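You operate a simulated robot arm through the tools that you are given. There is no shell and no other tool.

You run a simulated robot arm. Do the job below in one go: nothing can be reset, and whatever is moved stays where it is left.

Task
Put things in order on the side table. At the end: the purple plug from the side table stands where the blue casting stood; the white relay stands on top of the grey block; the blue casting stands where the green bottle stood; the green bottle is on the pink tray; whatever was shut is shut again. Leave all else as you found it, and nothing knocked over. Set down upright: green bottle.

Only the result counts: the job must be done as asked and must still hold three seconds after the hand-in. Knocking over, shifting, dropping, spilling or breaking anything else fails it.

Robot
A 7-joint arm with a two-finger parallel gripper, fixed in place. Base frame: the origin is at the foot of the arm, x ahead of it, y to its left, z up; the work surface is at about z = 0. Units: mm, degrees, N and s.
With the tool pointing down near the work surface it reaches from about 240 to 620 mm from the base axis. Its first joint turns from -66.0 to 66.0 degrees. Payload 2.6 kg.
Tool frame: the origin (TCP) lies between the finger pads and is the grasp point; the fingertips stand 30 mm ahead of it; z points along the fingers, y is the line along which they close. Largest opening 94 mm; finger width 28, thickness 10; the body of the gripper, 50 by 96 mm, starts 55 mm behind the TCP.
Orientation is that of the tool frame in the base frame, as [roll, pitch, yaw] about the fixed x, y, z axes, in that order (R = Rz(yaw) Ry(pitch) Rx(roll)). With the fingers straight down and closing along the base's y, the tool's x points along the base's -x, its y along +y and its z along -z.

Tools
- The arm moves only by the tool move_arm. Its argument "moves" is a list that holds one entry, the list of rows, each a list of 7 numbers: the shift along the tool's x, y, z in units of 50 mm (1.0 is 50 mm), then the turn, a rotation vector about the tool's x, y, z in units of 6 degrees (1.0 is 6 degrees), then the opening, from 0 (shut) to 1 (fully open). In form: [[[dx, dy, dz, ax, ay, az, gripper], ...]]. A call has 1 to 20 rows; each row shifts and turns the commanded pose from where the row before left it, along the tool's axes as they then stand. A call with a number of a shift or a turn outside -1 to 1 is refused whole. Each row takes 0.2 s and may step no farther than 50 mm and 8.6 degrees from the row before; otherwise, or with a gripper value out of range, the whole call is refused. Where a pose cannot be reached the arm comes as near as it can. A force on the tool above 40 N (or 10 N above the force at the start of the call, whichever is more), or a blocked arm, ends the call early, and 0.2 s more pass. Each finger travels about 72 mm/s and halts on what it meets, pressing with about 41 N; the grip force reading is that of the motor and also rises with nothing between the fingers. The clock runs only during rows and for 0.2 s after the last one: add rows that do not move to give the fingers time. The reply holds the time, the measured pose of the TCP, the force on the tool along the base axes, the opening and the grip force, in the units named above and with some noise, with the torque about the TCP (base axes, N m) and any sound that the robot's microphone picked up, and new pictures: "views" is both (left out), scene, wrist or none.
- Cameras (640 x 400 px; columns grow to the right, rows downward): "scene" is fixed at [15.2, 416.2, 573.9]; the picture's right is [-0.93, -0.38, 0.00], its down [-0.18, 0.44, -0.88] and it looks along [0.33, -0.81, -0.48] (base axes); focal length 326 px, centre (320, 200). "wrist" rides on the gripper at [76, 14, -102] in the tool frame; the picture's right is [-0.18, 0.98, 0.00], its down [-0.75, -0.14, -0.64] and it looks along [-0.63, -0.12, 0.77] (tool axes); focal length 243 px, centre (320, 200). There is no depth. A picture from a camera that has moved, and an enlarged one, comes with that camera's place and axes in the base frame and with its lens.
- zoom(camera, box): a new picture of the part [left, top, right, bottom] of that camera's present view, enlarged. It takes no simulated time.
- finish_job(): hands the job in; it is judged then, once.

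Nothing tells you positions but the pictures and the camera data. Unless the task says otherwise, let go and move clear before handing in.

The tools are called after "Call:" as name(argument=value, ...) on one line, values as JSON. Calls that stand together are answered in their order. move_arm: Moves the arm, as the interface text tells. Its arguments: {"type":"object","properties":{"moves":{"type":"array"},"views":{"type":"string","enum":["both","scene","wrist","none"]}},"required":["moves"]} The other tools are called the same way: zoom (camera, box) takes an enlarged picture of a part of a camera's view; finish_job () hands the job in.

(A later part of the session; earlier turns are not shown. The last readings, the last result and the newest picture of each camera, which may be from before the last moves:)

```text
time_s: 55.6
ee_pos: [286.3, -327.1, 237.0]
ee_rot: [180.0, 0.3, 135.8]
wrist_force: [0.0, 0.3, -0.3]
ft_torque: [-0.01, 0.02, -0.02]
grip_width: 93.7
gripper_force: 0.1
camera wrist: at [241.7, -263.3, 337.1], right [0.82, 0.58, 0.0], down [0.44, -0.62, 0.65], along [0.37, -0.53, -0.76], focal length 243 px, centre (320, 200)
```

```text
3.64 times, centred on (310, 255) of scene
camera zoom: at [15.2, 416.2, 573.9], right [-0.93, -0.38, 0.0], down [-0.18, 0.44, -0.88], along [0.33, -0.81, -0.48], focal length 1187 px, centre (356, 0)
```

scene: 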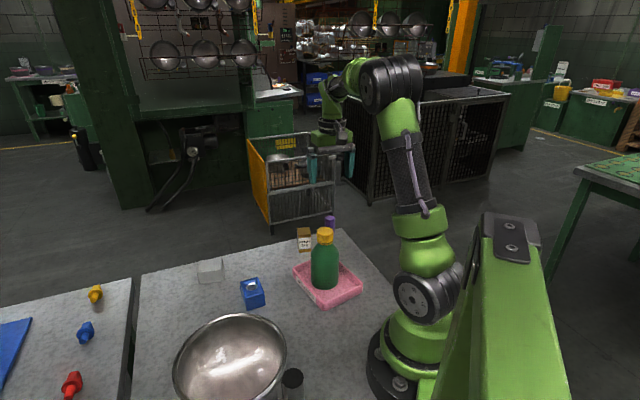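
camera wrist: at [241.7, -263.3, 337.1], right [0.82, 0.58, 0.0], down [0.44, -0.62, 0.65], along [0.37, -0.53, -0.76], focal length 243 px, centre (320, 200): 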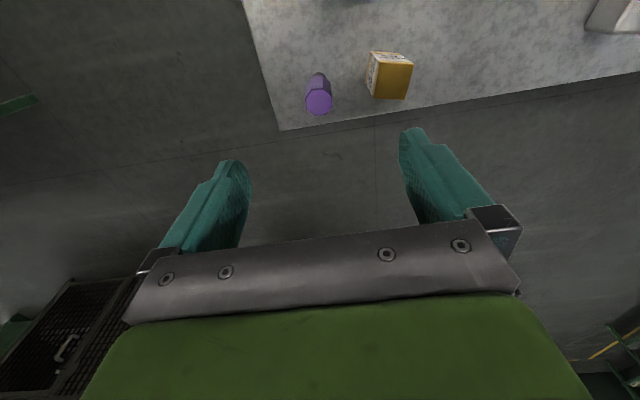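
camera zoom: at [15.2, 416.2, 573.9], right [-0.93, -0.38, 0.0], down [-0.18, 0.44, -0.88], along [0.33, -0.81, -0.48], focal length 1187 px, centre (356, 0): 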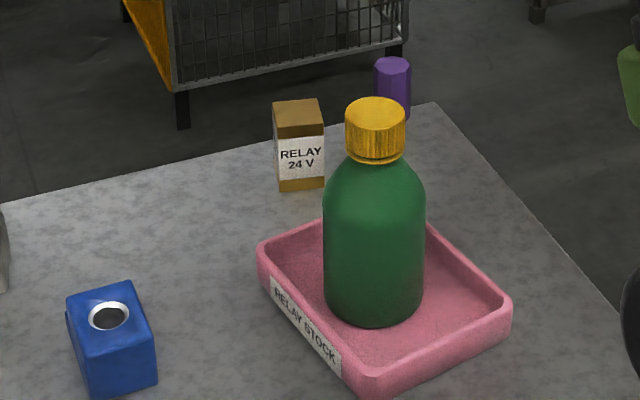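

The plug's head is octagonal, about 27 mm across flats, and turned ~5° from the tool. I'll rotate to match, shift about 4 mm and come down to z≈130 to check again.

Call:
move_arm(moves=[[[-0.08, -0.038, 0.5, 0, 0, 0.9, 1], [0, 0, 0.8, 0, 0, 0, 1], [0, 0, 0.7, 0, 0, 0, 1], [0, 0, 0, 0, 0, 0, 1]]], views="wrist")

Call:
zoom(camera="wrist", box=[240, 100, 400, 200])

```text
time_s: 56.6
ee_pos: [288.1, -330.8, 137.2]
ee_rot: [179.9, 0.2, 130.4]
wrist_force: [-0.3, 0.5, 0.5]
ft_torque: [-0.02, -0.02, 0.02]
grip_width: 94.1
gripper_force: 0.1
camera wrist: at [249.2, -263.1, 236.3], right [0.87, 0.5, 0.0], down [0.38, -0.66, 0.65], along [0.32, -0.56, -0.76], focal length 243 px, centre (320, 200)
```

wrist: 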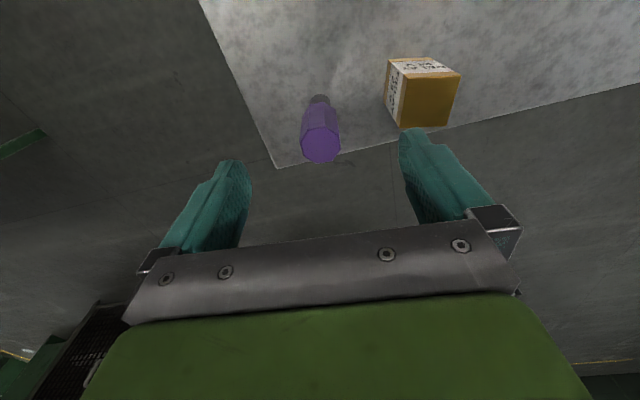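

```text
4.00 times, centred on (320, 150) of wrist
camera zoom: at [249.2, -263.1, 236.3], right [0.87, 0.5, 0.0], down [0.38, -0.66, 0.65], along [0.32, -0.56, -0.76], focal length 970 px, centre (320, 400)
```

zoom: 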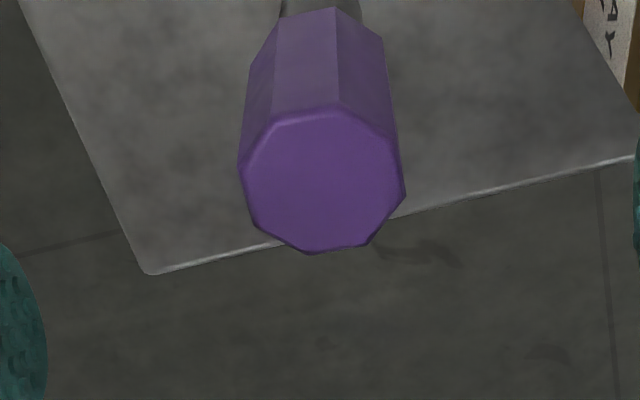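

The head sits centred between the fingers. Descending to z≈66 and closing gently on the flats.

Call:
move_arm(moves=[[[-0.02, 0, 0.6, 0, 0, 0, 1], [0, 0, 0.5, 0, 0, 0, 1], [0, 0, 0.32, 0, 0, 0, 1], [0, 0, 0, 0, 0, 0, 1], [0, 0, 0, 0, 0, 0, 0.6], [0, 0, 0, 0, 0, 0, 0.4]]], views="wrist")

```text
time_s: 58.0
ee_pos: [287.3, -330.6, 63.7]
ee_rot: [180.0, 0.4, 130.5]
wrist_force: [-0.4, -0.1, -0.6]
ft_torque: [-0.03, -0.01, 0.0]
grip_width: 37.6
gripper_force: 0.1
camera wrist: at [249.7, -263.4, 163.9], right [0.87, 0.5, 0.0], down [0.38, -0.66, 0.65], along [0.32, -0.56, -0.76], focal length 243 px, centre (320, 200)
```

wrist: 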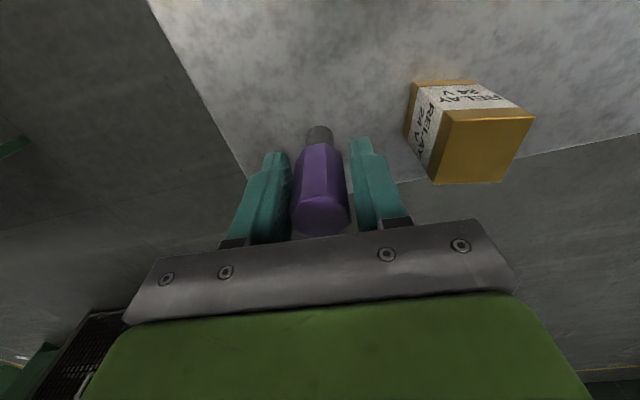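

Call:
move_arm(moves=[[[0, 0, 0, 0, 0, 0, 0.3], [0, 0, 0, 0, 0, 0, 0.2], [0, 0, 0, 0, 0, 0, 0.2], [0, 0, 0, 0, 0, 0, 0.2]]], views="wrist")

Call:
zoom(camera="scene", box=[230, 200, 390, 310])

```text
time_s: 59.0
ee_pos: [288.7, -331.8, 64.4]
ee_rot: [179.9, 0.4, 130.4]
wrist_force: [-0.5, -0.8, -0.2]
ft_torque: [-0.04, 0.04, -0.03]
grip_width: 27.3
gripper_force: 41.1
camera wrist: at [249.7, -263.4, 163.9], right [0.87, 0.5, 0.0], down [0.38, -0.66, 0.65], along [0.32, -0.56, -0.76], focal length 243 px, centre (320, 200)
```

wrist: 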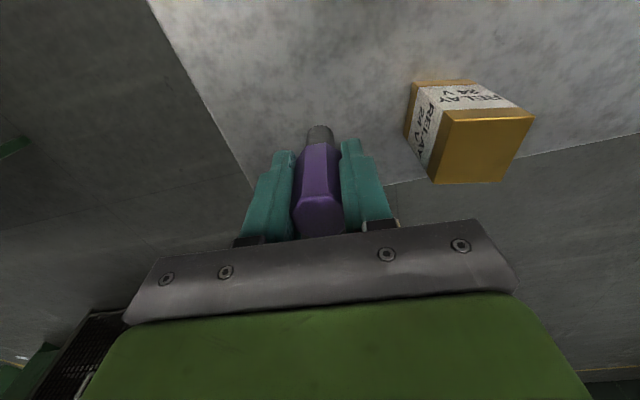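

```text
3.64 times, centred on (310, 255) of scene
camera zoom: at [15.2, 416.2, 573.9], right [-0.93, -0.38, 0.0], down [-0.18, 0.44, -0.88], along [0.33, -0.81, -0.48], focal length 1187 px, centre (356, 0)
```

zoom: 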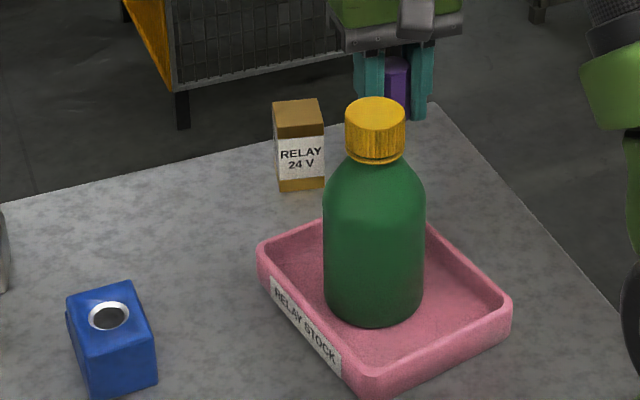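

The plug is held on its flats and the relay hasn't been touched. Lifting it straight up 100 mm.

Call:
move_arm(moves=[[[0, 0, -0.2, 0, 0, 0, 0.2], [0, 0, -0.6, 0, 0, 0, 0.2], [0, 0, -0.6, 0, 0, 0, 0.2], [0, 0, -0.6, 0, 0, 0, 0.2], [0, 0, 0, 0, 0, 0, 0.2]]])

```text
time_s: 60.2
ee_pos: [288.1, -330.9, 164.9]
ee_rot: [179.9, 0.2, 130.5]
wrist_force: [-0.4, 0.0, -0.4]
ft_torque: [-0.03, 0.04, 0.01]
grip_width: 27.4
gripper_force: 40.8
camera wrist: at [249.0, -263.5, 264.7], right [0.87, 0.5, 0.0], down [0.38, -0.66, 0.65], along [0.32, -0.56, -0.76], focal length 243 px, centre (320, 200)
```

scene: 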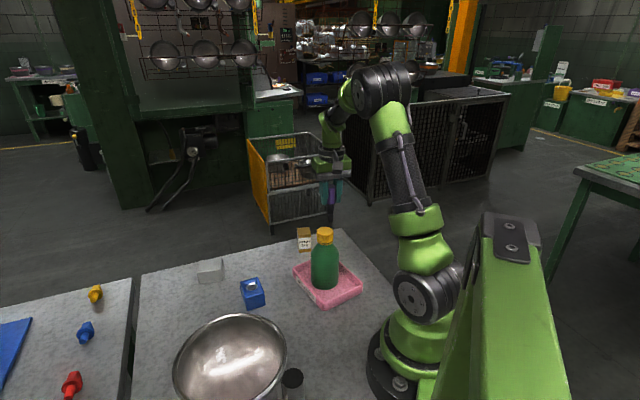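
wrist: 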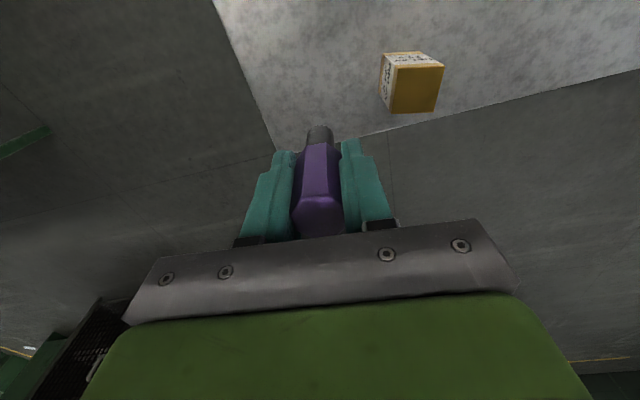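

Carrying the plug to where the casting stood, aiming at about (484, 68), while keeping the height.

Call:
move_arm(moves=[[[0.1765, 0.408, 0, 0, 0, 0, 0.2], [0.2824, 0.6528, 0, 0, 0, 0, 0.2], [0.353, 0.816, 0, 0, 0, 0, 0.2], [0.353, 0.816, 0, 0, 0, 0, 0.2], [0.353, 0.816, 0, 0, 0, 0, 0.2], [0.353, 0.816, 0, 0, 0, 0, 0.2], [0.353, 0.816, 0, 0, 0, 0, 0.2], [0.353, 0.816, 0, 0, 0, 0, 0.2], [0.353, 0.816, 0, 0, 0, 0, 0.2], [0.2824, 0.6528, 0, 0, 0, 0, 0.2], [0.1765, 0.408, 0, 0, 0, 0, 0.2], [0.1412, 0.3264, 0, 0, 0, 0, 0.2], [0, 0, 0, 0, 0, 0, 0.2], [0, 0, 0, 0, 0, 0, 0.2]]])

```text
time_s: 63.2
ee_pos: [484.0, 66.8, 165.0]
ee_rot: [179.9, 0.3, 130.4]
wrist_force: [-0.6, 0.2, -0.2]
ft_torque: [0.02, 0.0, 0.0]
grip_width: 27.2
gripper_force: 41.2
camera wrist: at [445.6, 134.0, 265.1], right [0.87, 0.5, 0.0], down [0.38, -0.66, 0.65], along [0.32, -0.56, -0.76], focal length 243 px, centre (320, 200)
```

scene: 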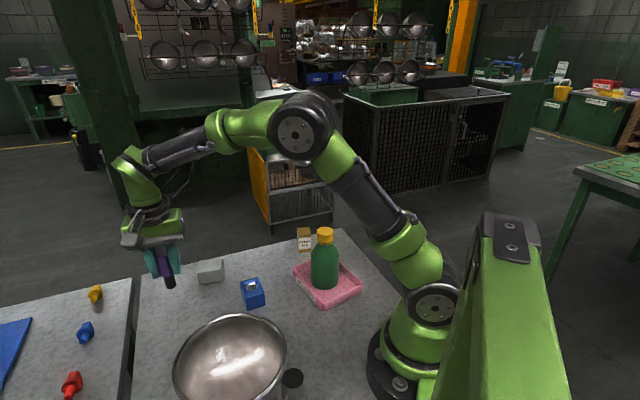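
wrist: 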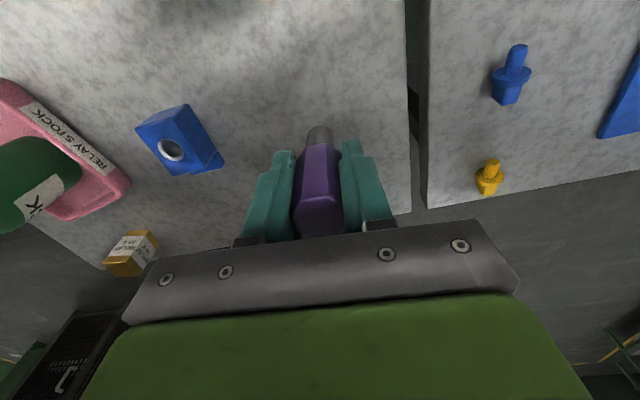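

Call:
move_arm(moves=[[[0.018, 0.016, 0.6, 0, 0, 0, 0.2], [0, 0, 0.6, 0, 0, 0, 0.2], [0, 0, 0.4, 0, 0, 0, 0.2], [0, 0, 0.25, 0, 0, 0, 0.2], [0, 0, 0.08, 0, 0, 0, 0.2], [0, 0, 0.02, 0, 0, 0, 0.2], [0, 0, 0, 0, 0, 0, 0.2]]])

```text
time_s: 64.8
ee_pos: [485.8, 68.4, 67.5]
ee_rot: [179.9, 0.3, 130.4]
wrist_force: [-0.3, 0.2, 0.6]
ft_torque: [0.01, -0.01, -0.02]
grip_width: 27.2
gripper_force: 40.9
camera wrist: at [447.0, 136.3, 167.4], right [0.87, 0.5, 0.0], down [0.38, -0.66, 0.65], along [0.32, -0.56, -0.76], focal length 243 px, centre (320, 200)
```

scene: 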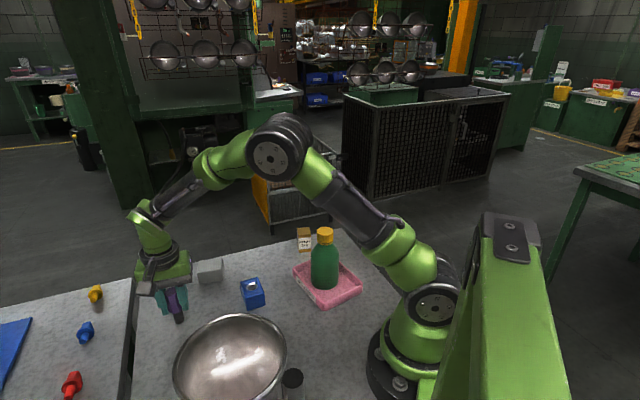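
wrist: 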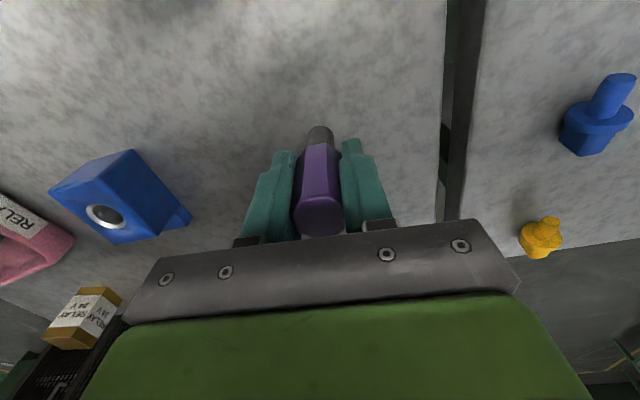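

Call:
move_arm(moves=[[[0, 0, 0.03, 0, 0, 0, 0.2], [0, 0, 0.02, 0, 0, 0, 0.2], [0, 0, 0, 0, 0, 0, 0.2]]], views="wrist")

```text
time_s: 65.7
ee_pos: [485.0, 67.2, 64.3]
ee_rot: [180.0, 0.3, 130.5]
wrist_force: [0.0, -0.2, -0.2]
ft_torque: [0.0, 0.01, 0.03]
grip_width: 27.3
gripper_force: 40.8
camera wrist: at [446.8, 136.3, 164.9], right [0.87, 0.5, 0.0], down [0.38, -0.66, 0.65], along [0.32, -0.56, -0.76], focal length 243 px, centre (320, 200)
```

wrist: 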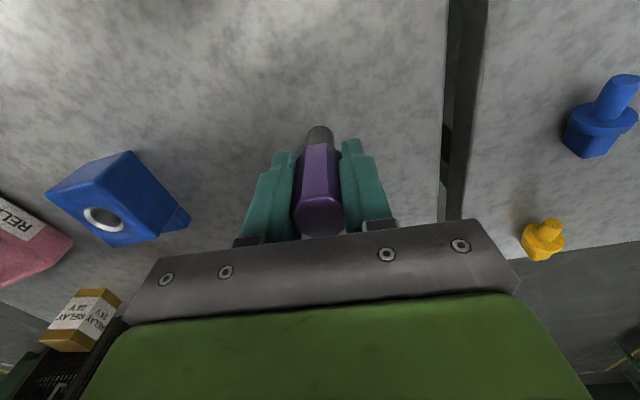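

Call:
move_arm(moves=[[[0, 0, 0.015, 0, 0, 0, 0.2], [0, 0, 0, 0, 0, 0, 0.2]]], views="none")

```text
time_s: 66.2
ee_pos: [485.7, 68.6, 64.5]
ee_rot: [180.0, 0.3, 130.5]
wrist_force: [0.7, 0.3, -0.3]
ft_torque: [0.0, 0.01, -0.01]
grip_width: 27.2
gripper_force: 40.3
```

Call:
move_arm(moves=[[[0, 0, 0.01, 0, 0, 0, 0.2], [0, 0, 0, 0, 0, 0, 0.2]]], views="none")

```text
time_s: 66.8
ee_pos: [485.1, 68.7, 64.0]
ee_rot: [179.8, 0.3, 130.4]
wrist_force: [-0.2, 0.1, 1.1]
ft_torque: [-0.01, 0.06, 0.02]
grip_width: 27.4
gripper_force: 40.8
```

Call:
move_arm(moves=[[[0, 0, 0.01, 0, 0, 0, 0.2], [0, 0, 0, 0, 0, 0, 0.2]]], views="none")

```text
time_s: 67.5
ee_pos: [485.6, 70.1, 62.7]
ee_rot: [179.8, 0.3, 130.4]
wrist_force: [-1.5, 0.1, 6.0]
ft_torque: [-0.04, 0.08, -0.01]
grip_width: 27.4
gripper_force: 41.0
```

The plug is just in contact with the table at about 6 N. Opening the fingers in small steps so it stays upright.

Call:
move_arm(moves=[[[0, 0, 0, 0, 0, 0, 0.31], [0, 0, 0, 0, 0, 0, 0.36], [0, 0, 0, 0, 0, 0, 0.45], [0, 0, 0, 0, 0, 0, 0.6], [0, 0, 0, 0, 0, 0, 0.8], [0, 0, 0, 0, 0, 0, 0.8]]])

```text
time_s: 68.8
ee_pos: [485.8, 68.9, 63.6]
ee_rot: [179.9, 0.3, 130.4]
wrist_force: [-0.4, 0.1, -0.4]
ft_torque: [0.0, -0.02, 0.0]
grip_width: 75.3
gripper_force: 0.0
camera wrist: at [446.5, 136.6, 163.3], right [0.87, 0.5, 0.0], down [0.38, -0.66, 0.65], along [0.32, -0.56, -0.76], focal length 243 px, centre (320, 200)
```

scene: 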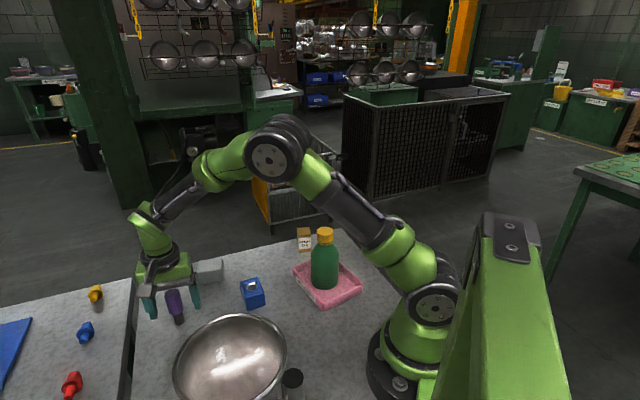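
wrist: 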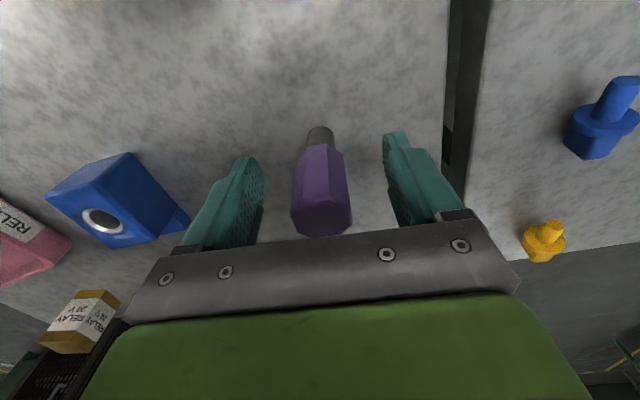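

Call:
zoom(camera="scene", box=[130, 250, 290, 350])

```text
4.00 times, centred on (210, 300) of scene
camera zoom: at [15.2, 416.2, 573.9], right [-0.93, -0.38, 0.0], down [-0.18, 0.44, -0.88], along [0.33, -0.81, -0.48], focal length 1305 px, centre (760, -200)
```

zoom: 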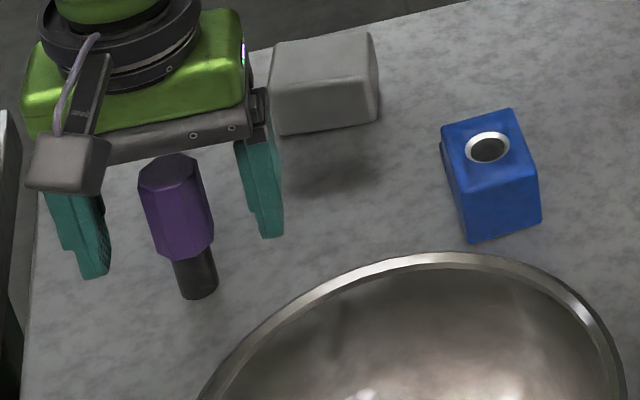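

The plug's position matches my prediction and it stands upright. I'll back straight up and then head for the relay.

Call:
move_arm(moves=[[[0, 0, -0.3, 0, 0, 0, 0.9], [0, 0, -0.7, 0, 0, 0, 1], [0, 0, -0.9, 0, 0, 0, 1], [0, 0, -0.9, 0, 0, 0, 1], [0, 0, -0.9, 0, 0, 0, 1], [0, 0, 0, 0, 0, 0, 1]]])

```text
time_s: 70.2
ee_pos: [487.1, 67.0, 248.8]
ee_rot: [180.0, 0.2, 130.4]
wrist_force: [-0.2, -0.8, 0.6]
ft_torque: [-0.02, 0.01, 0.0]
grip_width: 94.1
gripper_force: 0.1
camera wrist: at [447.7, 135.3, 349.0], right [0.87, 0.5, 0.0], down [0.38, -0.66, 0.65], along [0.32, -0.56, -0.76], focal length 243 px, centre (320, 200)
```

scene: 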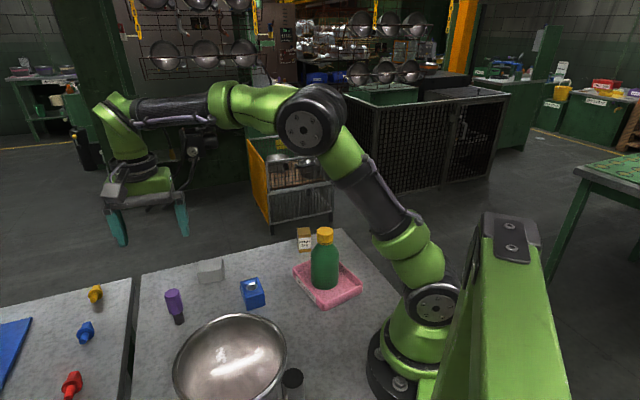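
wrist: 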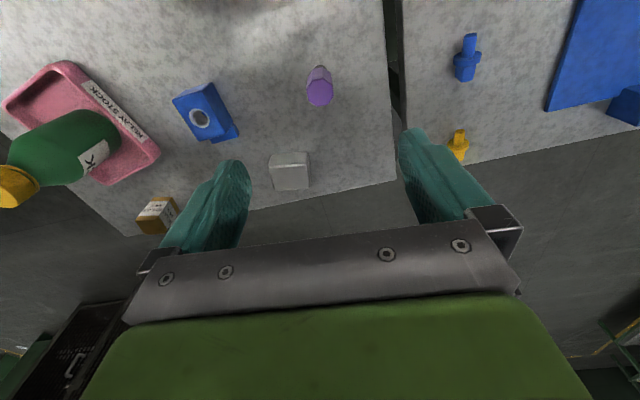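

The plug stands in the casting's spot. The relay is at about (348, −277), roughly 36 × 36 × 48 mm, with its sides lined up near yaw 122°. Moving above it and turning to match.

Call:
move_arm(moves=[[[-0.383, -0.731, 0, 0, 0, 0, 1], [-0.383, -0.731, 0, 0, 0, 0, 1], [-0.383, -0.731, 0, 0, 0, 0, 1], [-0.383, -0.731, 0, 0, 0, 0, 1], [-0.383, -0.731, 0, 0, 0, 0, 1], [-0.383, -0.731, 0, 0, 0, 0, 1], [-0.383, -0.731, 0, 0, 0, 0, 1], [-0.383, -0.731, 0, 0, 0, 0, 1], [-0.383, -0.731, 0, 0, 0, 0, 1], [0, 0, 0.4, 0, 0, 0.675, 1], [0, 0, 0.4, 0, 0, 0.675, 1], [0, 0, 0, 0, 0, 0, 1]]])

Call:
zoom(camera="wrist", box=[240, 40, 400, 140])

```text
time_s: 72.8
ee_pos: [344.5, -274.2, 207.7]
ee_rot: [179.9, 0.2, 122.3]
wrist_force: [-0.3, 0.0, 0.9]
ft_torque: [-0.02, -0.01, 0.01]
grip_width: 94.1
gripper_force: 0.0
camera wrist: at [316.9, -202.1, 308.4], right [0.93, 0.37, 0.0], down [0.28, -0.71, 0.64], along [0.24, -0.6, -0.76], focal length 243 px, centre (320, 200)
```

scene: 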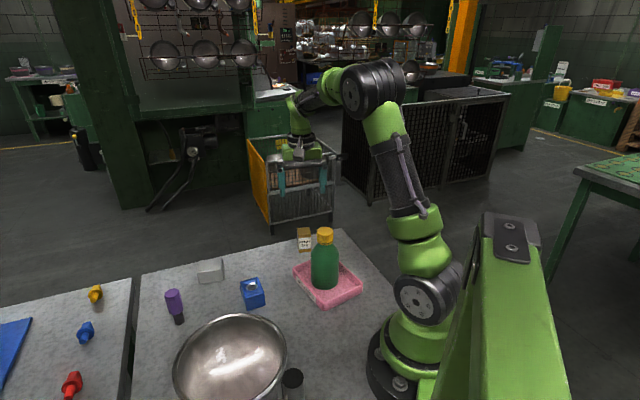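
wrist: 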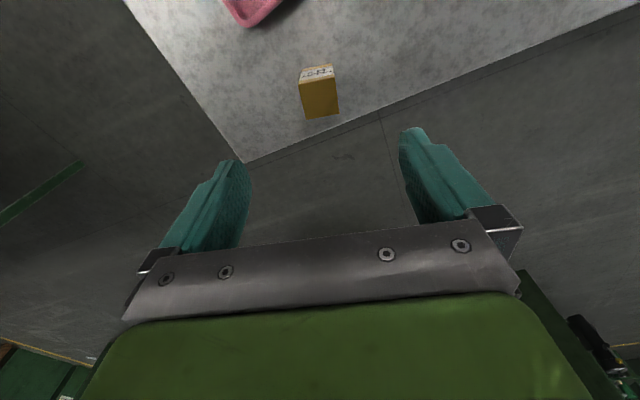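

```text
4.00 times, centred on (320, 90) of wrist
camera zoom: at [316.9, -202.1, 308.4], right [0.93, 0.37, 0.0], down [0.28, -0.71, 0.64], along [0.24, -0.6, -0.76], focal length 970 px, centre (320, 640)
```

zoom: 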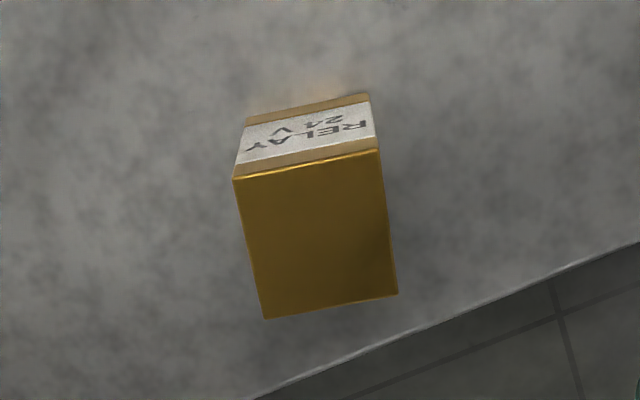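

The relay is aligned with the tool and about 37 mm square. Shifting by (−4.7, −1.2) mm and descending to z≈42, then closing.

Call:
move_arm(moves=[[[-0.094, -0.024, 0.8, 0, 0, 0, 1], [0, 0, 0.8, 0, 0, 0, 1], [0, 0, 0.8, 0, 0, 0, 1], [0, 0, 0.6, 0, 0, 0, 1], [0, 0, 0.3, 0, 0, 0, 1], [0, 0, 0, 0, 0, 0, 1]]], views="wrist")

```text
time_s: 74.2
ee_pos: [350.7, -279.7, 42.4]
ee_rot: [179.8, 0.2, 122.3]
wrist_force: [-0.4, -0.8, 0.2]
ft_torque: [-0.04, 0.01, 0.03]
grip_width: 93.8
gripper_force: 0.1
camera wrist: at [321.0, -206.7, 142.7], right [0.93, 0.37, 0.0], down [0.28, -0.71, 0.64], along [0.24, -0.6, -0.76], focal length 243 px, centre (320, 200)
```

wrist: 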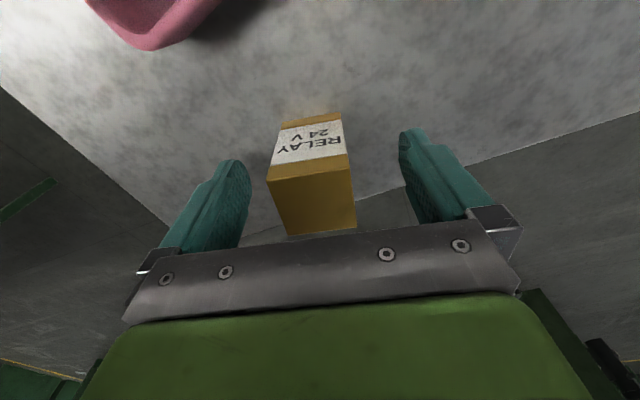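

It's about 3 mm off laterally, so I'll correct that before closing.

Call:
move_arm(moves=[[[-0.05, -0.06, 0, 0, 0, 0, 1], [0, 0, 0, 0, 0, 0, 1], [0, 0, 0, 0, 0, 0, 0.7], [0, 0, 0, 0, 0, 0, 0.55], [0, 0, 0, 0, 0, 0, 0.55]]], views="wrist")

```text
time_s: 75.5
ee_pos: [348.4, -283.8, 42.1]
ee_rot: [179.9, 0.1, 122.3]
wrist_force: [0.0, 0.5, 0.5]
ft_torque: [0.0, -0.02, 0.01]
grip_width: 51.7
gripper_force: 0.1
camera wrist: at [319.7, -210.4, 143.2], right [0.93, 0.37, 0.0], down [0.28, -0.71, 0.64], along [0.24, -0.6, -0.76], focal length 243 px, centre (320, 200)
```

wrist: 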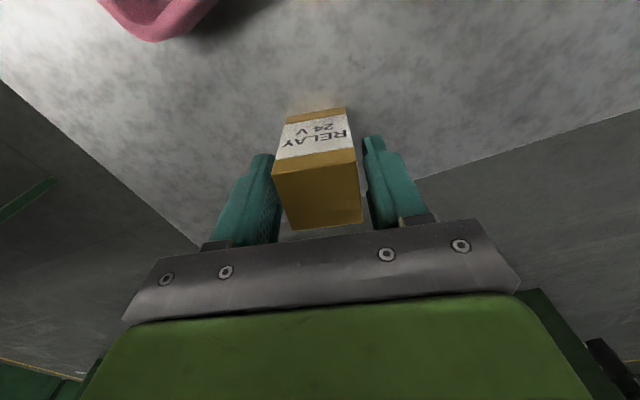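

Call:
move_arm(moves=[[[0, 0, 0, 0, 0, 0, 0.42], [0, 0, 0, 0, 0, 0, 0.3], [0, 0, 0, 0, 0, 0, 0.3], [0, 0, 0, 0, 0, 0, 0.3]]], views="wrist")

```text
time_s: 76.5
ee_pos: [350.3, -281.6, 43.6]
ee_rot: [179.9, 0.3, 122.4]
wrist_force: [0.1, -0.2, 1.0]
ft_torque: [-0.02, 0.02, 0.0]
grip_width: 39.5
gripper_force: 41.0
camera wrist: at [319.7, -210.4, 143.2], right [0.93, 0.37, 0.0], down [0.28, -0.71, 0.64], along [0.24, -0.6, -0.76], focal length 243 px, centre (320, 200)
```

wrist: 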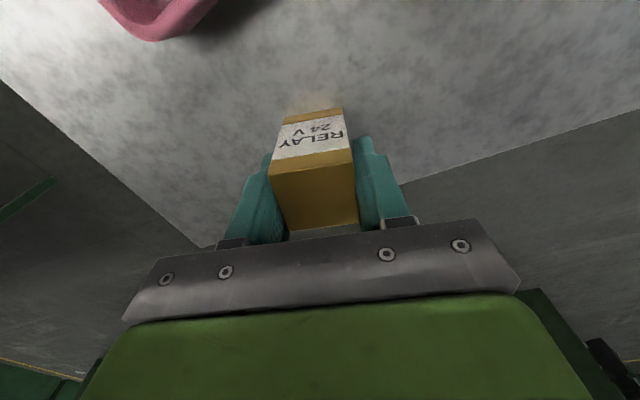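

The relay is gripped at 39.5 mm. Lifting it and moving to a vantage point beside the grey block, so I can measure the block before placing.

Call:
move_arm(moves=[[[0, 0, -0.2, 0, 0, 0, 0.3], [0, 0, -0.7, 0, 0, 0, 0.3], [0, 0, -0.7, 0, 0, 0, 0.3], [0, 0, -0.4, 0, 0, 0, 0.3], [0.2, 0.32, 0, 0, 0, 0, 0.3], [0.398, 0.635, 0, 0, 0, 0, 0.3], [0.398, 0.635, 0, 0, 0, 0, 0.3], [0.398, 0.635, 0, 0, 0, 0, 0.3], [0.398, 0.635, 0, 0, 0, 0, 0.3], [0.2, 0.32, 0, 0, 0, 0, 0.3], [0, 0, 0, 0, 0, 0, 0.3], [0, 0, 0, 0, 0, 0, 0.3]]])

Call:
zoom(camera="wrist", box=[340, 50, 500, 150])

Call:
zoom(camera="scene", box=[150, 230, 310, 340])

```text
time_s: 79.0
ee_pos: [429.7, -112.6, 142.8]
ee_rot: [179.9, 0.3, 122.2]
wrist_force: [-0.1, -0.1, -0.5]
ft_torque: [0.03, -0.01, -0.03]
grip_width: 39.2
gripper_force: 40.9
camera wrist: at [398.6, -40.7, 243.1], right [0.93, 0.37, 0.0], down [0.28, -0.71, 0.64], along [0.24, -0.6, -0.76], focal length 243 px, centre (320, 200)
```

scene: 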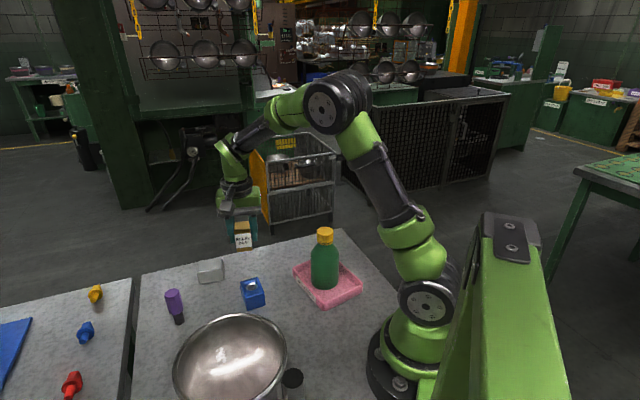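
wrist: 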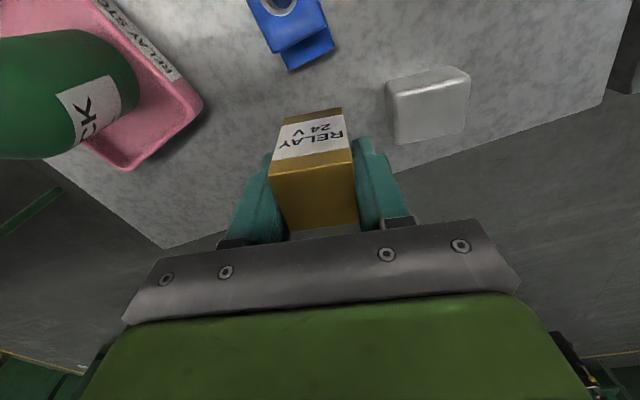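

```text
4.00 times, centred on (420, 100) of wrist
camera zoom: at [398.6, -40.7, 243.1], right [0.93, 0.37, 0.0], down [0.28, -0.71, 0.64], along [0.24, -0.6, -0.76], focal length 970 px, centre (-80, 600)
```

zoom: 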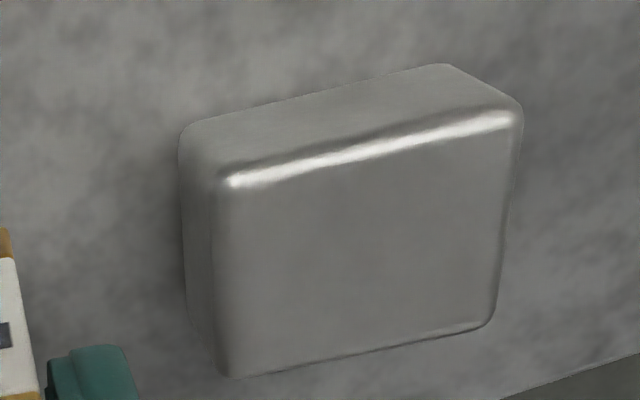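

```text
3.64 times, centred on (230, 285) of scene
camera zoom: at [15.2, 416.2, 573.9], right [-0.93, -0.38, 0.0], down [-0.18, 0.44, -0.88], along [0.33, -0.81, -0.48], focal length 1187 px, centre (647, -109)
```

zoom: 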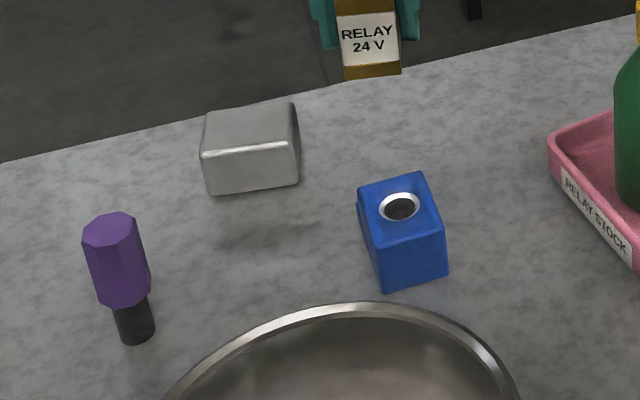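

The block's top is about 60 × 47 mm at z≈30, lined up with the tool, and centred (−20, +95.5) mm away in tool axes. Moving the relay over its centre.

Call:
move_arm(moves=[[[-0.08, 0.4, 0, 0, 0, 0, 0.3], [-0.12, 0.6, 0, 0, 0, 0, 0.3], [-0.12, 0.6, 0, 0, 0, 0, 0.3], [-0.06, 0.31, 0, 0, 0, 0, 0.3], [0, 0, 0.4, 0, 0, 0, 0.3], [0, 0, 0.4, 0, 0, 0, 0.3], [0, 0, 0, 0, 0, 0, 0.3], [0, 0, 0, 0, 0, 0, 0.3]]])

Call:
zoom(camera="wrist", box=[240, 80, 400, 180])

Call:
zoom(camera="scene", box=[150, 210, 310, 320])

```text
time_s: 80.8
ee_pos: [519.5, -79.3, 103.0]
ee_rot: [179.9, 0.2, 122.3]
wrist_force: [-1.0, 0.8, -1.3]
ft_torque: [-0.02, 0.01, -0.01]
grip_width: 39.5
gripper_force: 41.3
camera wrist: at [489.7, -6.6, 203.4], right [0.93, 0.37, 0.0], down [0.28, -0.71, 0.64], along [0.24, -0.6, -0.76], focal length 243 px, centre (320, 200)
```

scene: 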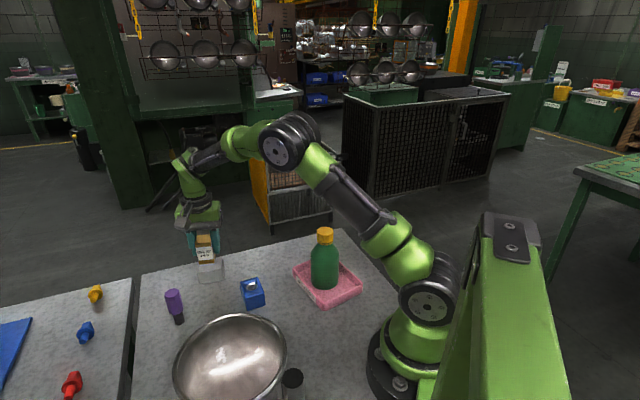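
wrist: 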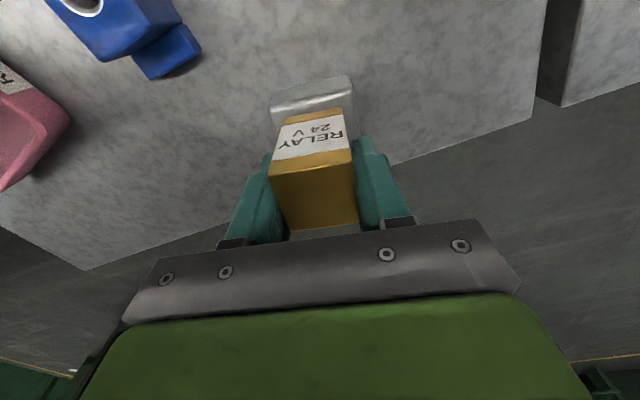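

```text
4.00 times, centred on (320, 130) of wrist
camera zoom: at [489.7, -6.6, 203.4], right [0.93, 0.37, 0.0], down [0.28, -0.71, 0.64], along [0.24, -0.6, -0.76], focal length 970 px, centre (320, 480)
```

zoom: 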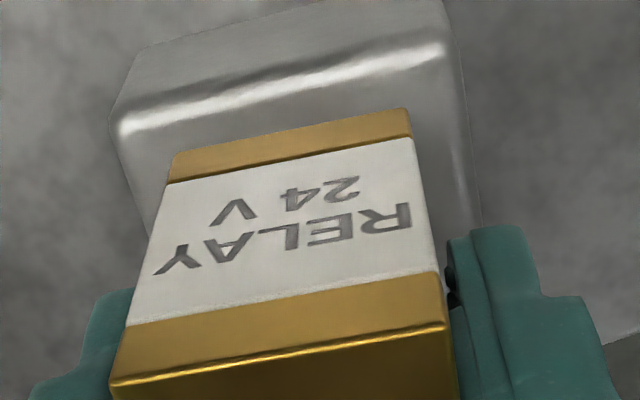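

```text
3.64 times, centred on (230, 265) of scene
camera zoom: at [15.2, 416.2, 573.9], right [-0.93, -0.38, 0.0], down [-0.18, 0.44, -0.88], along [0.33, -0.81, -0.48], focal length 1187 px, centre (647, -36)
```

zoom: 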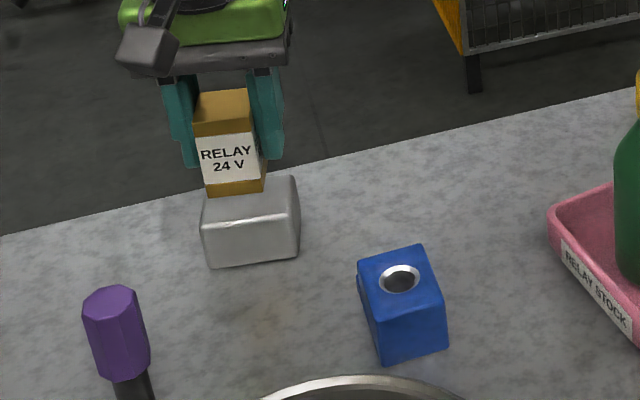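

The relay is about 3 mm off to one side, so I'll correct that and lower most of the way.

Call:
move_arm(moves=[[[0, -0.06, 0.15, 0, 0, 0, 0.3], [0, 0, 0.2, 0, 0, 0, 0.3], [0, 0, 0.12, 0, 0, 0, 0.3], [0, 0, 0.05, 0, 0, 0, 0.3], [0, 0, 0, 0, 0, 0, 0.3], [0, 0, 0, 0, 0, 0, 0.3]]])

Call:
zoom(camera="wrist", box=[240, 80, 400, 180])

Call:
zoom(camera="scene", box=[170, 230, 250, 290])

```text
time_s: 82.2
ee_pos: [519.1, -81.1, 81.4]
ee_rot: [179.3, 0.6, 122.3]
wrist_force: [-5.0, -1.5, 37.5]
ft_torque: [0.17, 0.42, -0.05]
grip_width: 39.3
gripper_force: 41.1
camera wrist: at [488.3, -8.9, 181.7], right [0.93, 0.37, 0.01], down [0.28, -0.71, 0.65], along [0.25, -0.6, -0.76], focal length 243 px, centre (320, 200)
```

scene: 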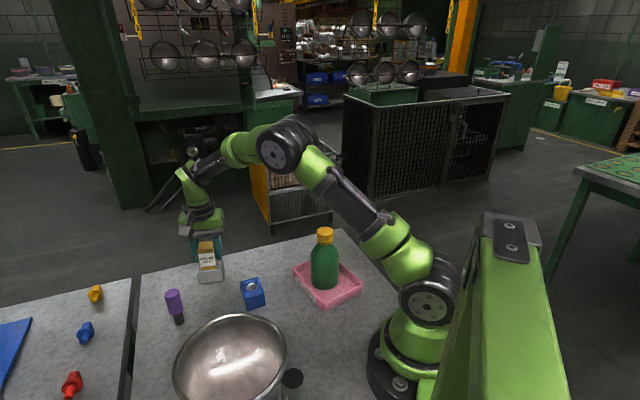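
wrist: 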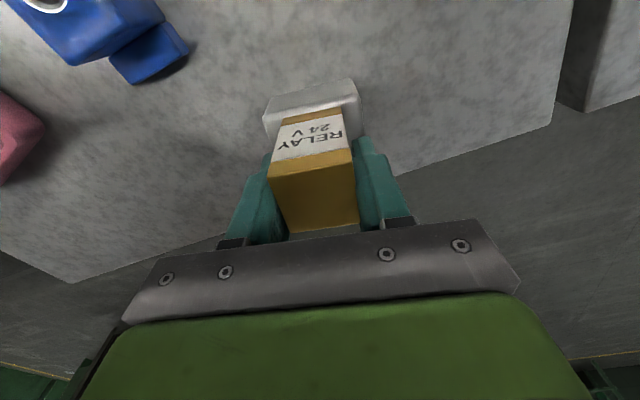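

```text
4.00 times, centred on (320, 130) of wrist
camera zoom: at [488.3, -8.9, 181.7], right [0.93, 0.37, 0.01], down [0.28, -0.71, 0.65], along [0.25, -0.6, -0.76], focal length 970 px, centre (320, 480)
```

zoom: 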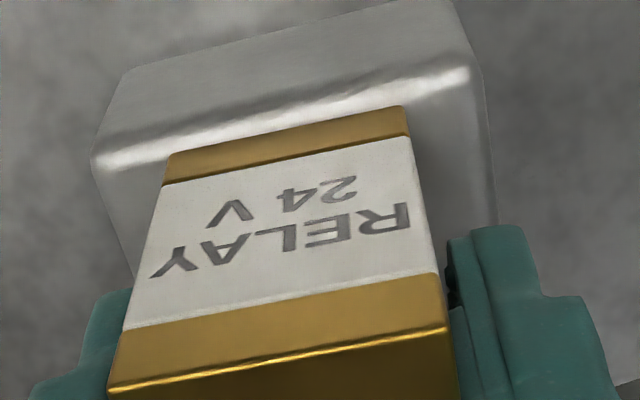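

```text
6.67 times, centred on (210, 260) of scene
camera zoom: at [15.0, 416.2, 573.9], right [-0.93, -0.38, 0.0], down [-0.18, 0.44, -0.88], along [0.33, -0.81, -0.48], focal length 2175 px, centre (1053, -200)
```

zoom: 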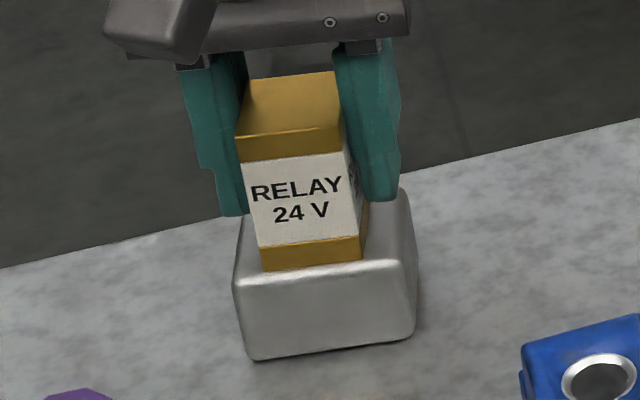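

The relay touched down earlier than expected, so the block's top is at about z = 38, and the relay sits ~5 mm off-centre. I'll lift it clear and re-measure before setting it down.

Call:
move_arm(moves=[[[0, 0, -0.1, 0, 0, 0, 0.3], [0, 0, -0.4, 0, 0, 0, 0.3], [0, 0, -0.4, 0, 0, 0, 0.3], [0, 0, 0, 0, 0, 0, 0.3], [0, 0, 0, 0, 0, 0, 0.3]]])

Call:
zoom(camera="wrist", box=[240, 60, 400, 160])

Call:
zoom(camera="scene", box=[170, 230, 250, 290])

```text
time_s: 83.5
ee_pos: [517.0, -81.8, 123.0]
ee_rot: [180.0, 0.2, 122.3]
wrist_force: [1.0, -0.1, -0.9]
ft_torque: [-0.01, 0.01, -0.02]
grip_width: 39.4
gripper_force: 41.2
camera wrist: at [487.9, -9.1, 222.3], right [0.93, 0.37, 0.0], down [0.28, -0.71, 0.64], along [0.24, -0.6, -0.76], focal length 243 px, centre (320, 200)
```

scene: 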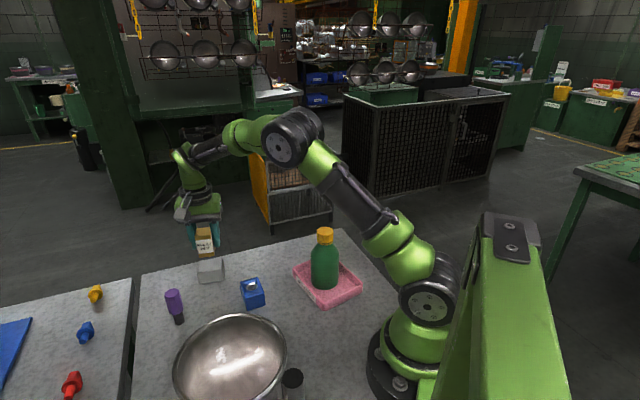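
wrist: 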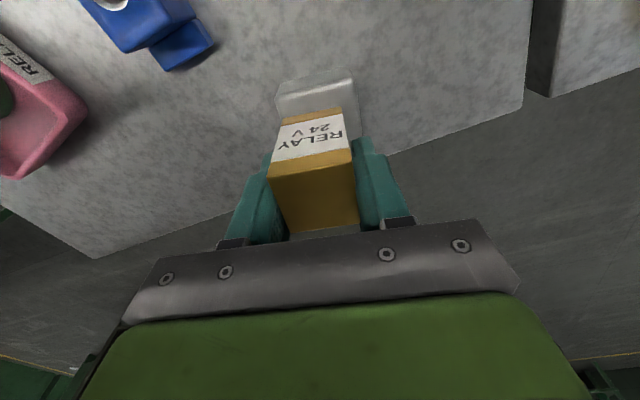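

```text
4.00 times, centred on (320, 110) of wrist
camera zoom: at [487.9, -9.1, 222.3], right [0.93, 0.37, 0.0], down [0.28, -0.71, 0.64], along [0.24, -0.6, -0.76], focal length 970 px, centre (320, 560)
```

zoom: 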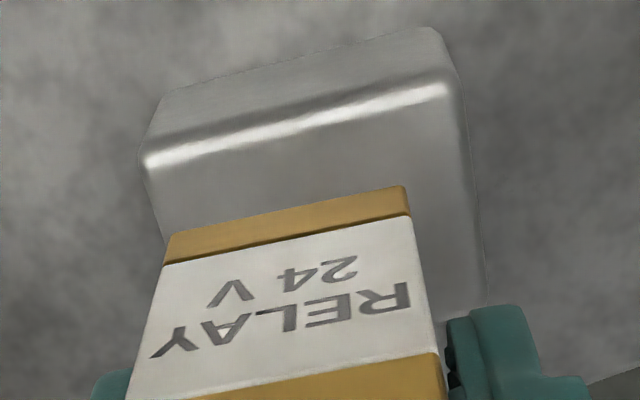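

```text
6.67 times, centred on (210, 260) of scene
camera zoom: at [15.2, 416.2, 573.9], right [-0.93, -0.38, 0.0], down [-0.18, 0.44, -0.88], along [0.33, -0.81, -0.48], focal length 2175 px, centre (1053, -200)
```

zoom: 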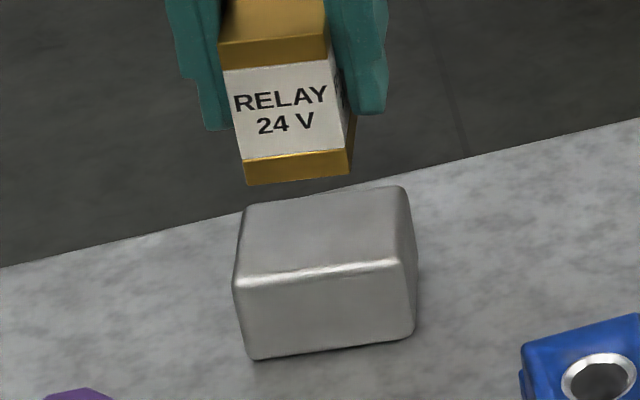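

The block hasn't moved. The relay needs to go about 6.5 mm along tool x to be centred. Applying that, then lowering slowly to just above contact.

Call:
move_arm(moves=[[[0.13, 0, 0, 0, 0, 0, 0.3], [0, 0, 0.3, 0, 0, 0, 0.3], [0, 0, 0.25, 0, 0, 0, 0.3], [0, 0, 0.1, 0, 0, 0, 0.3], [0, 0, 0.06, 0, 0, 0, 0.3], [0, 0, 0.03, 0, 0, 0, 0.3], [0, 0, 0, 0, 0, 0, 0.3], [0, 0, 0, 0, 0, 0, 0.3]]])

Call:
zoom(camera="wrist", box=[240, 80, 400, 180])

Call:
zoom(camera="scene", box=[170, 230, 250, 290])

```text
time_s: 85.2
ee_pos: [513.9, -74.1, 85.6]
ee_rot: [179.9, 0.2, 122.2]
wrist_force: [-0.4, 0.6, -0.4]
ft_torque: [-0.01, 0.03, 0.03]
grip_width: 39.1
gripper_force: 41.0
camera wrist: at [484.1, -2.0, 185.5], right [0.93, 0.37, 0.0], down [0.28, -0.71, 0.64], along [0.24, -0.6, -0.76], focal length 243 px, centre (320, 200)
```

scene: 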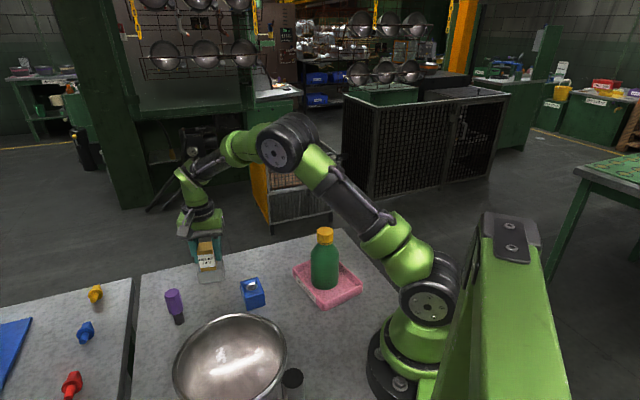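
wrist: 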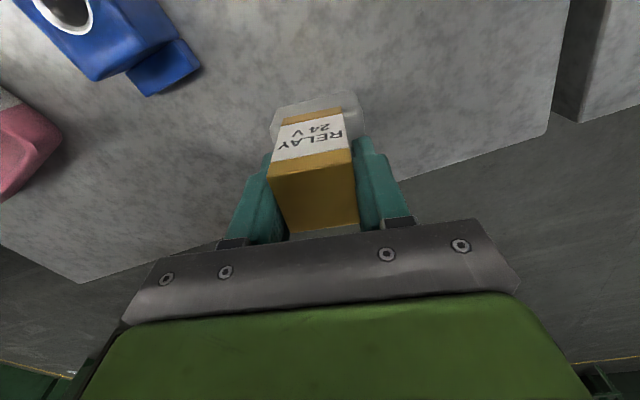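

```text
4.00 times, centred on (320, 130) of wrist
camera zoom: at [484.1, -2.0, 185.5], right [0.93, 0.37, 0.0], down [0.28, -0.71, 0.64], along [0.24, -0.6, -0.76], focal length 970 px, centre (320, 480)
```

zoom: 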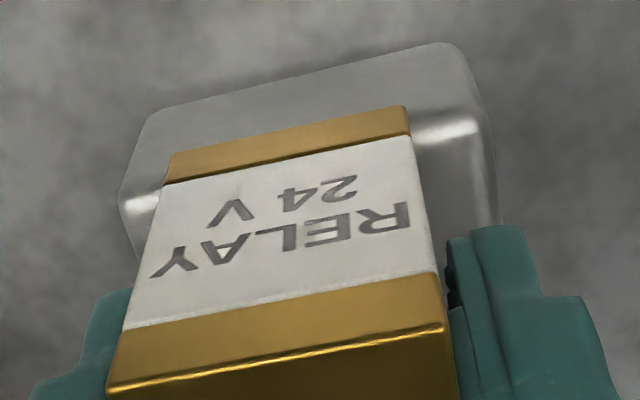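

```text
6.67 times, centred on (210, 260) of scene
camera zoom: at [15.2, 416.2, 573.9], right [-0.93, -0.38, 0.0], down [-0.18, 0.44, -0.88], along [0.33, -0.81, -0.48], focal length 2175 px, centre (1053, -200)
```

zoom: 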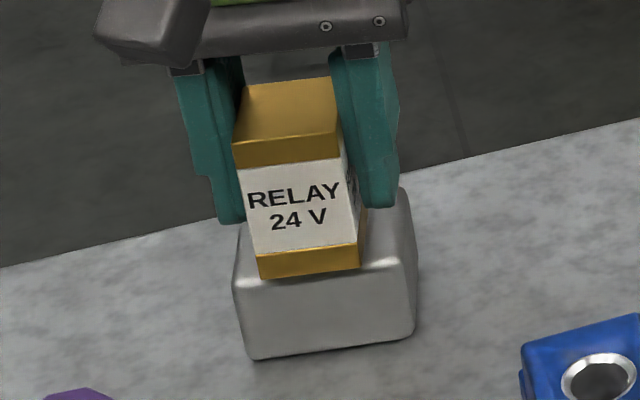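

I re-derived the relay's height as about 60 mm, which means it sits ~7 mm toward the camera in my grip, so that last shift was too much. I'll raise a little, shift back 9 mm, and check again.

Call:
move_arm(moves=[[[0, 0, -0.15, 0, 0, 0, 0.3], [-0.18, 0, 0, 0, 0, 0, 0.3], [0, 0, 0, 0, 0, 0, 0.3], [0, 0, 0.1, 0, 0, 0, 0.3], [0, 0, 0, 0, 0, 0, 0.3]]])

Call:
zoom(camera="wrist", box=[240, 80, 400, 180])

Call:
zoom(camera="scene", box=[170, 230, 250, 290])

```text
time_s: 86.5
ee_pos: [517.6, -83.1, 89.1]
ee_rot: [179.7, 0.3, 122.3]
wrist_force: [-0.3, 0.3, -0.3]
ft_torque: [-0.01, -0.03, 0.01]
grip_width: 39.1
gripper_force: 41.1
camera wrist: at [488.7, -11.0, 188.6], right [0.93, 0.37, 0.0], down [0.28, -0.71, 0.64], along [0.24, -0.6, -0.76], focal length 243 px, centre (320, 200)
```

scene: 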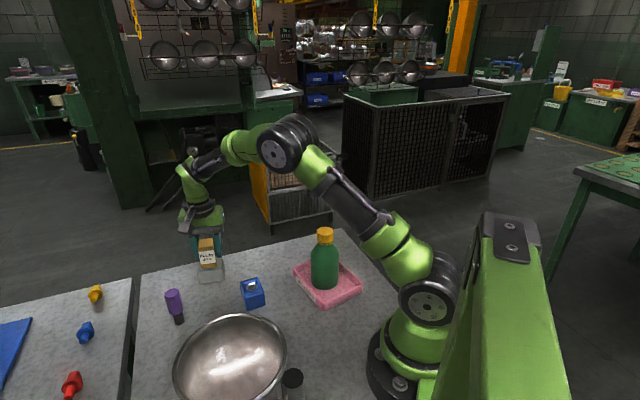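
wrist: 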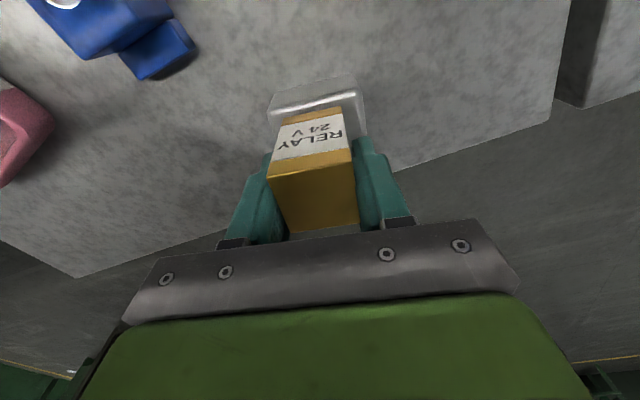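

```text
4.00 times, centred on (320, 130) of wrist
camera zoom: at [488.7, -11.0, 188.6], right [0.93, 0.37, 0.0], down [0.28, -0.71, 0.64], along [0.24, -0.6, -0.76], focal length 970 px, centre (320, 480)
```

zoom: 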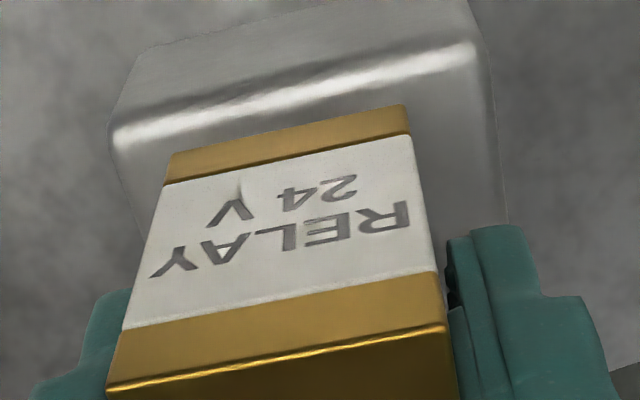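

```text
6.67 times, centred on (210, 260) of scene
camera zoom: at [15.2, 416.2, 573.9], right [-0.93, -0.38, 0.0], down [-0.18, 0.44, -0.88], along [0.33, -0.81, -0.48], focal length 2175 px, centre (1053, -200)
```

zoom: 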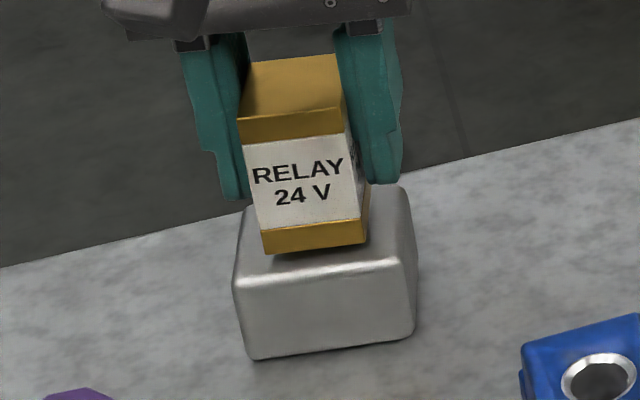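

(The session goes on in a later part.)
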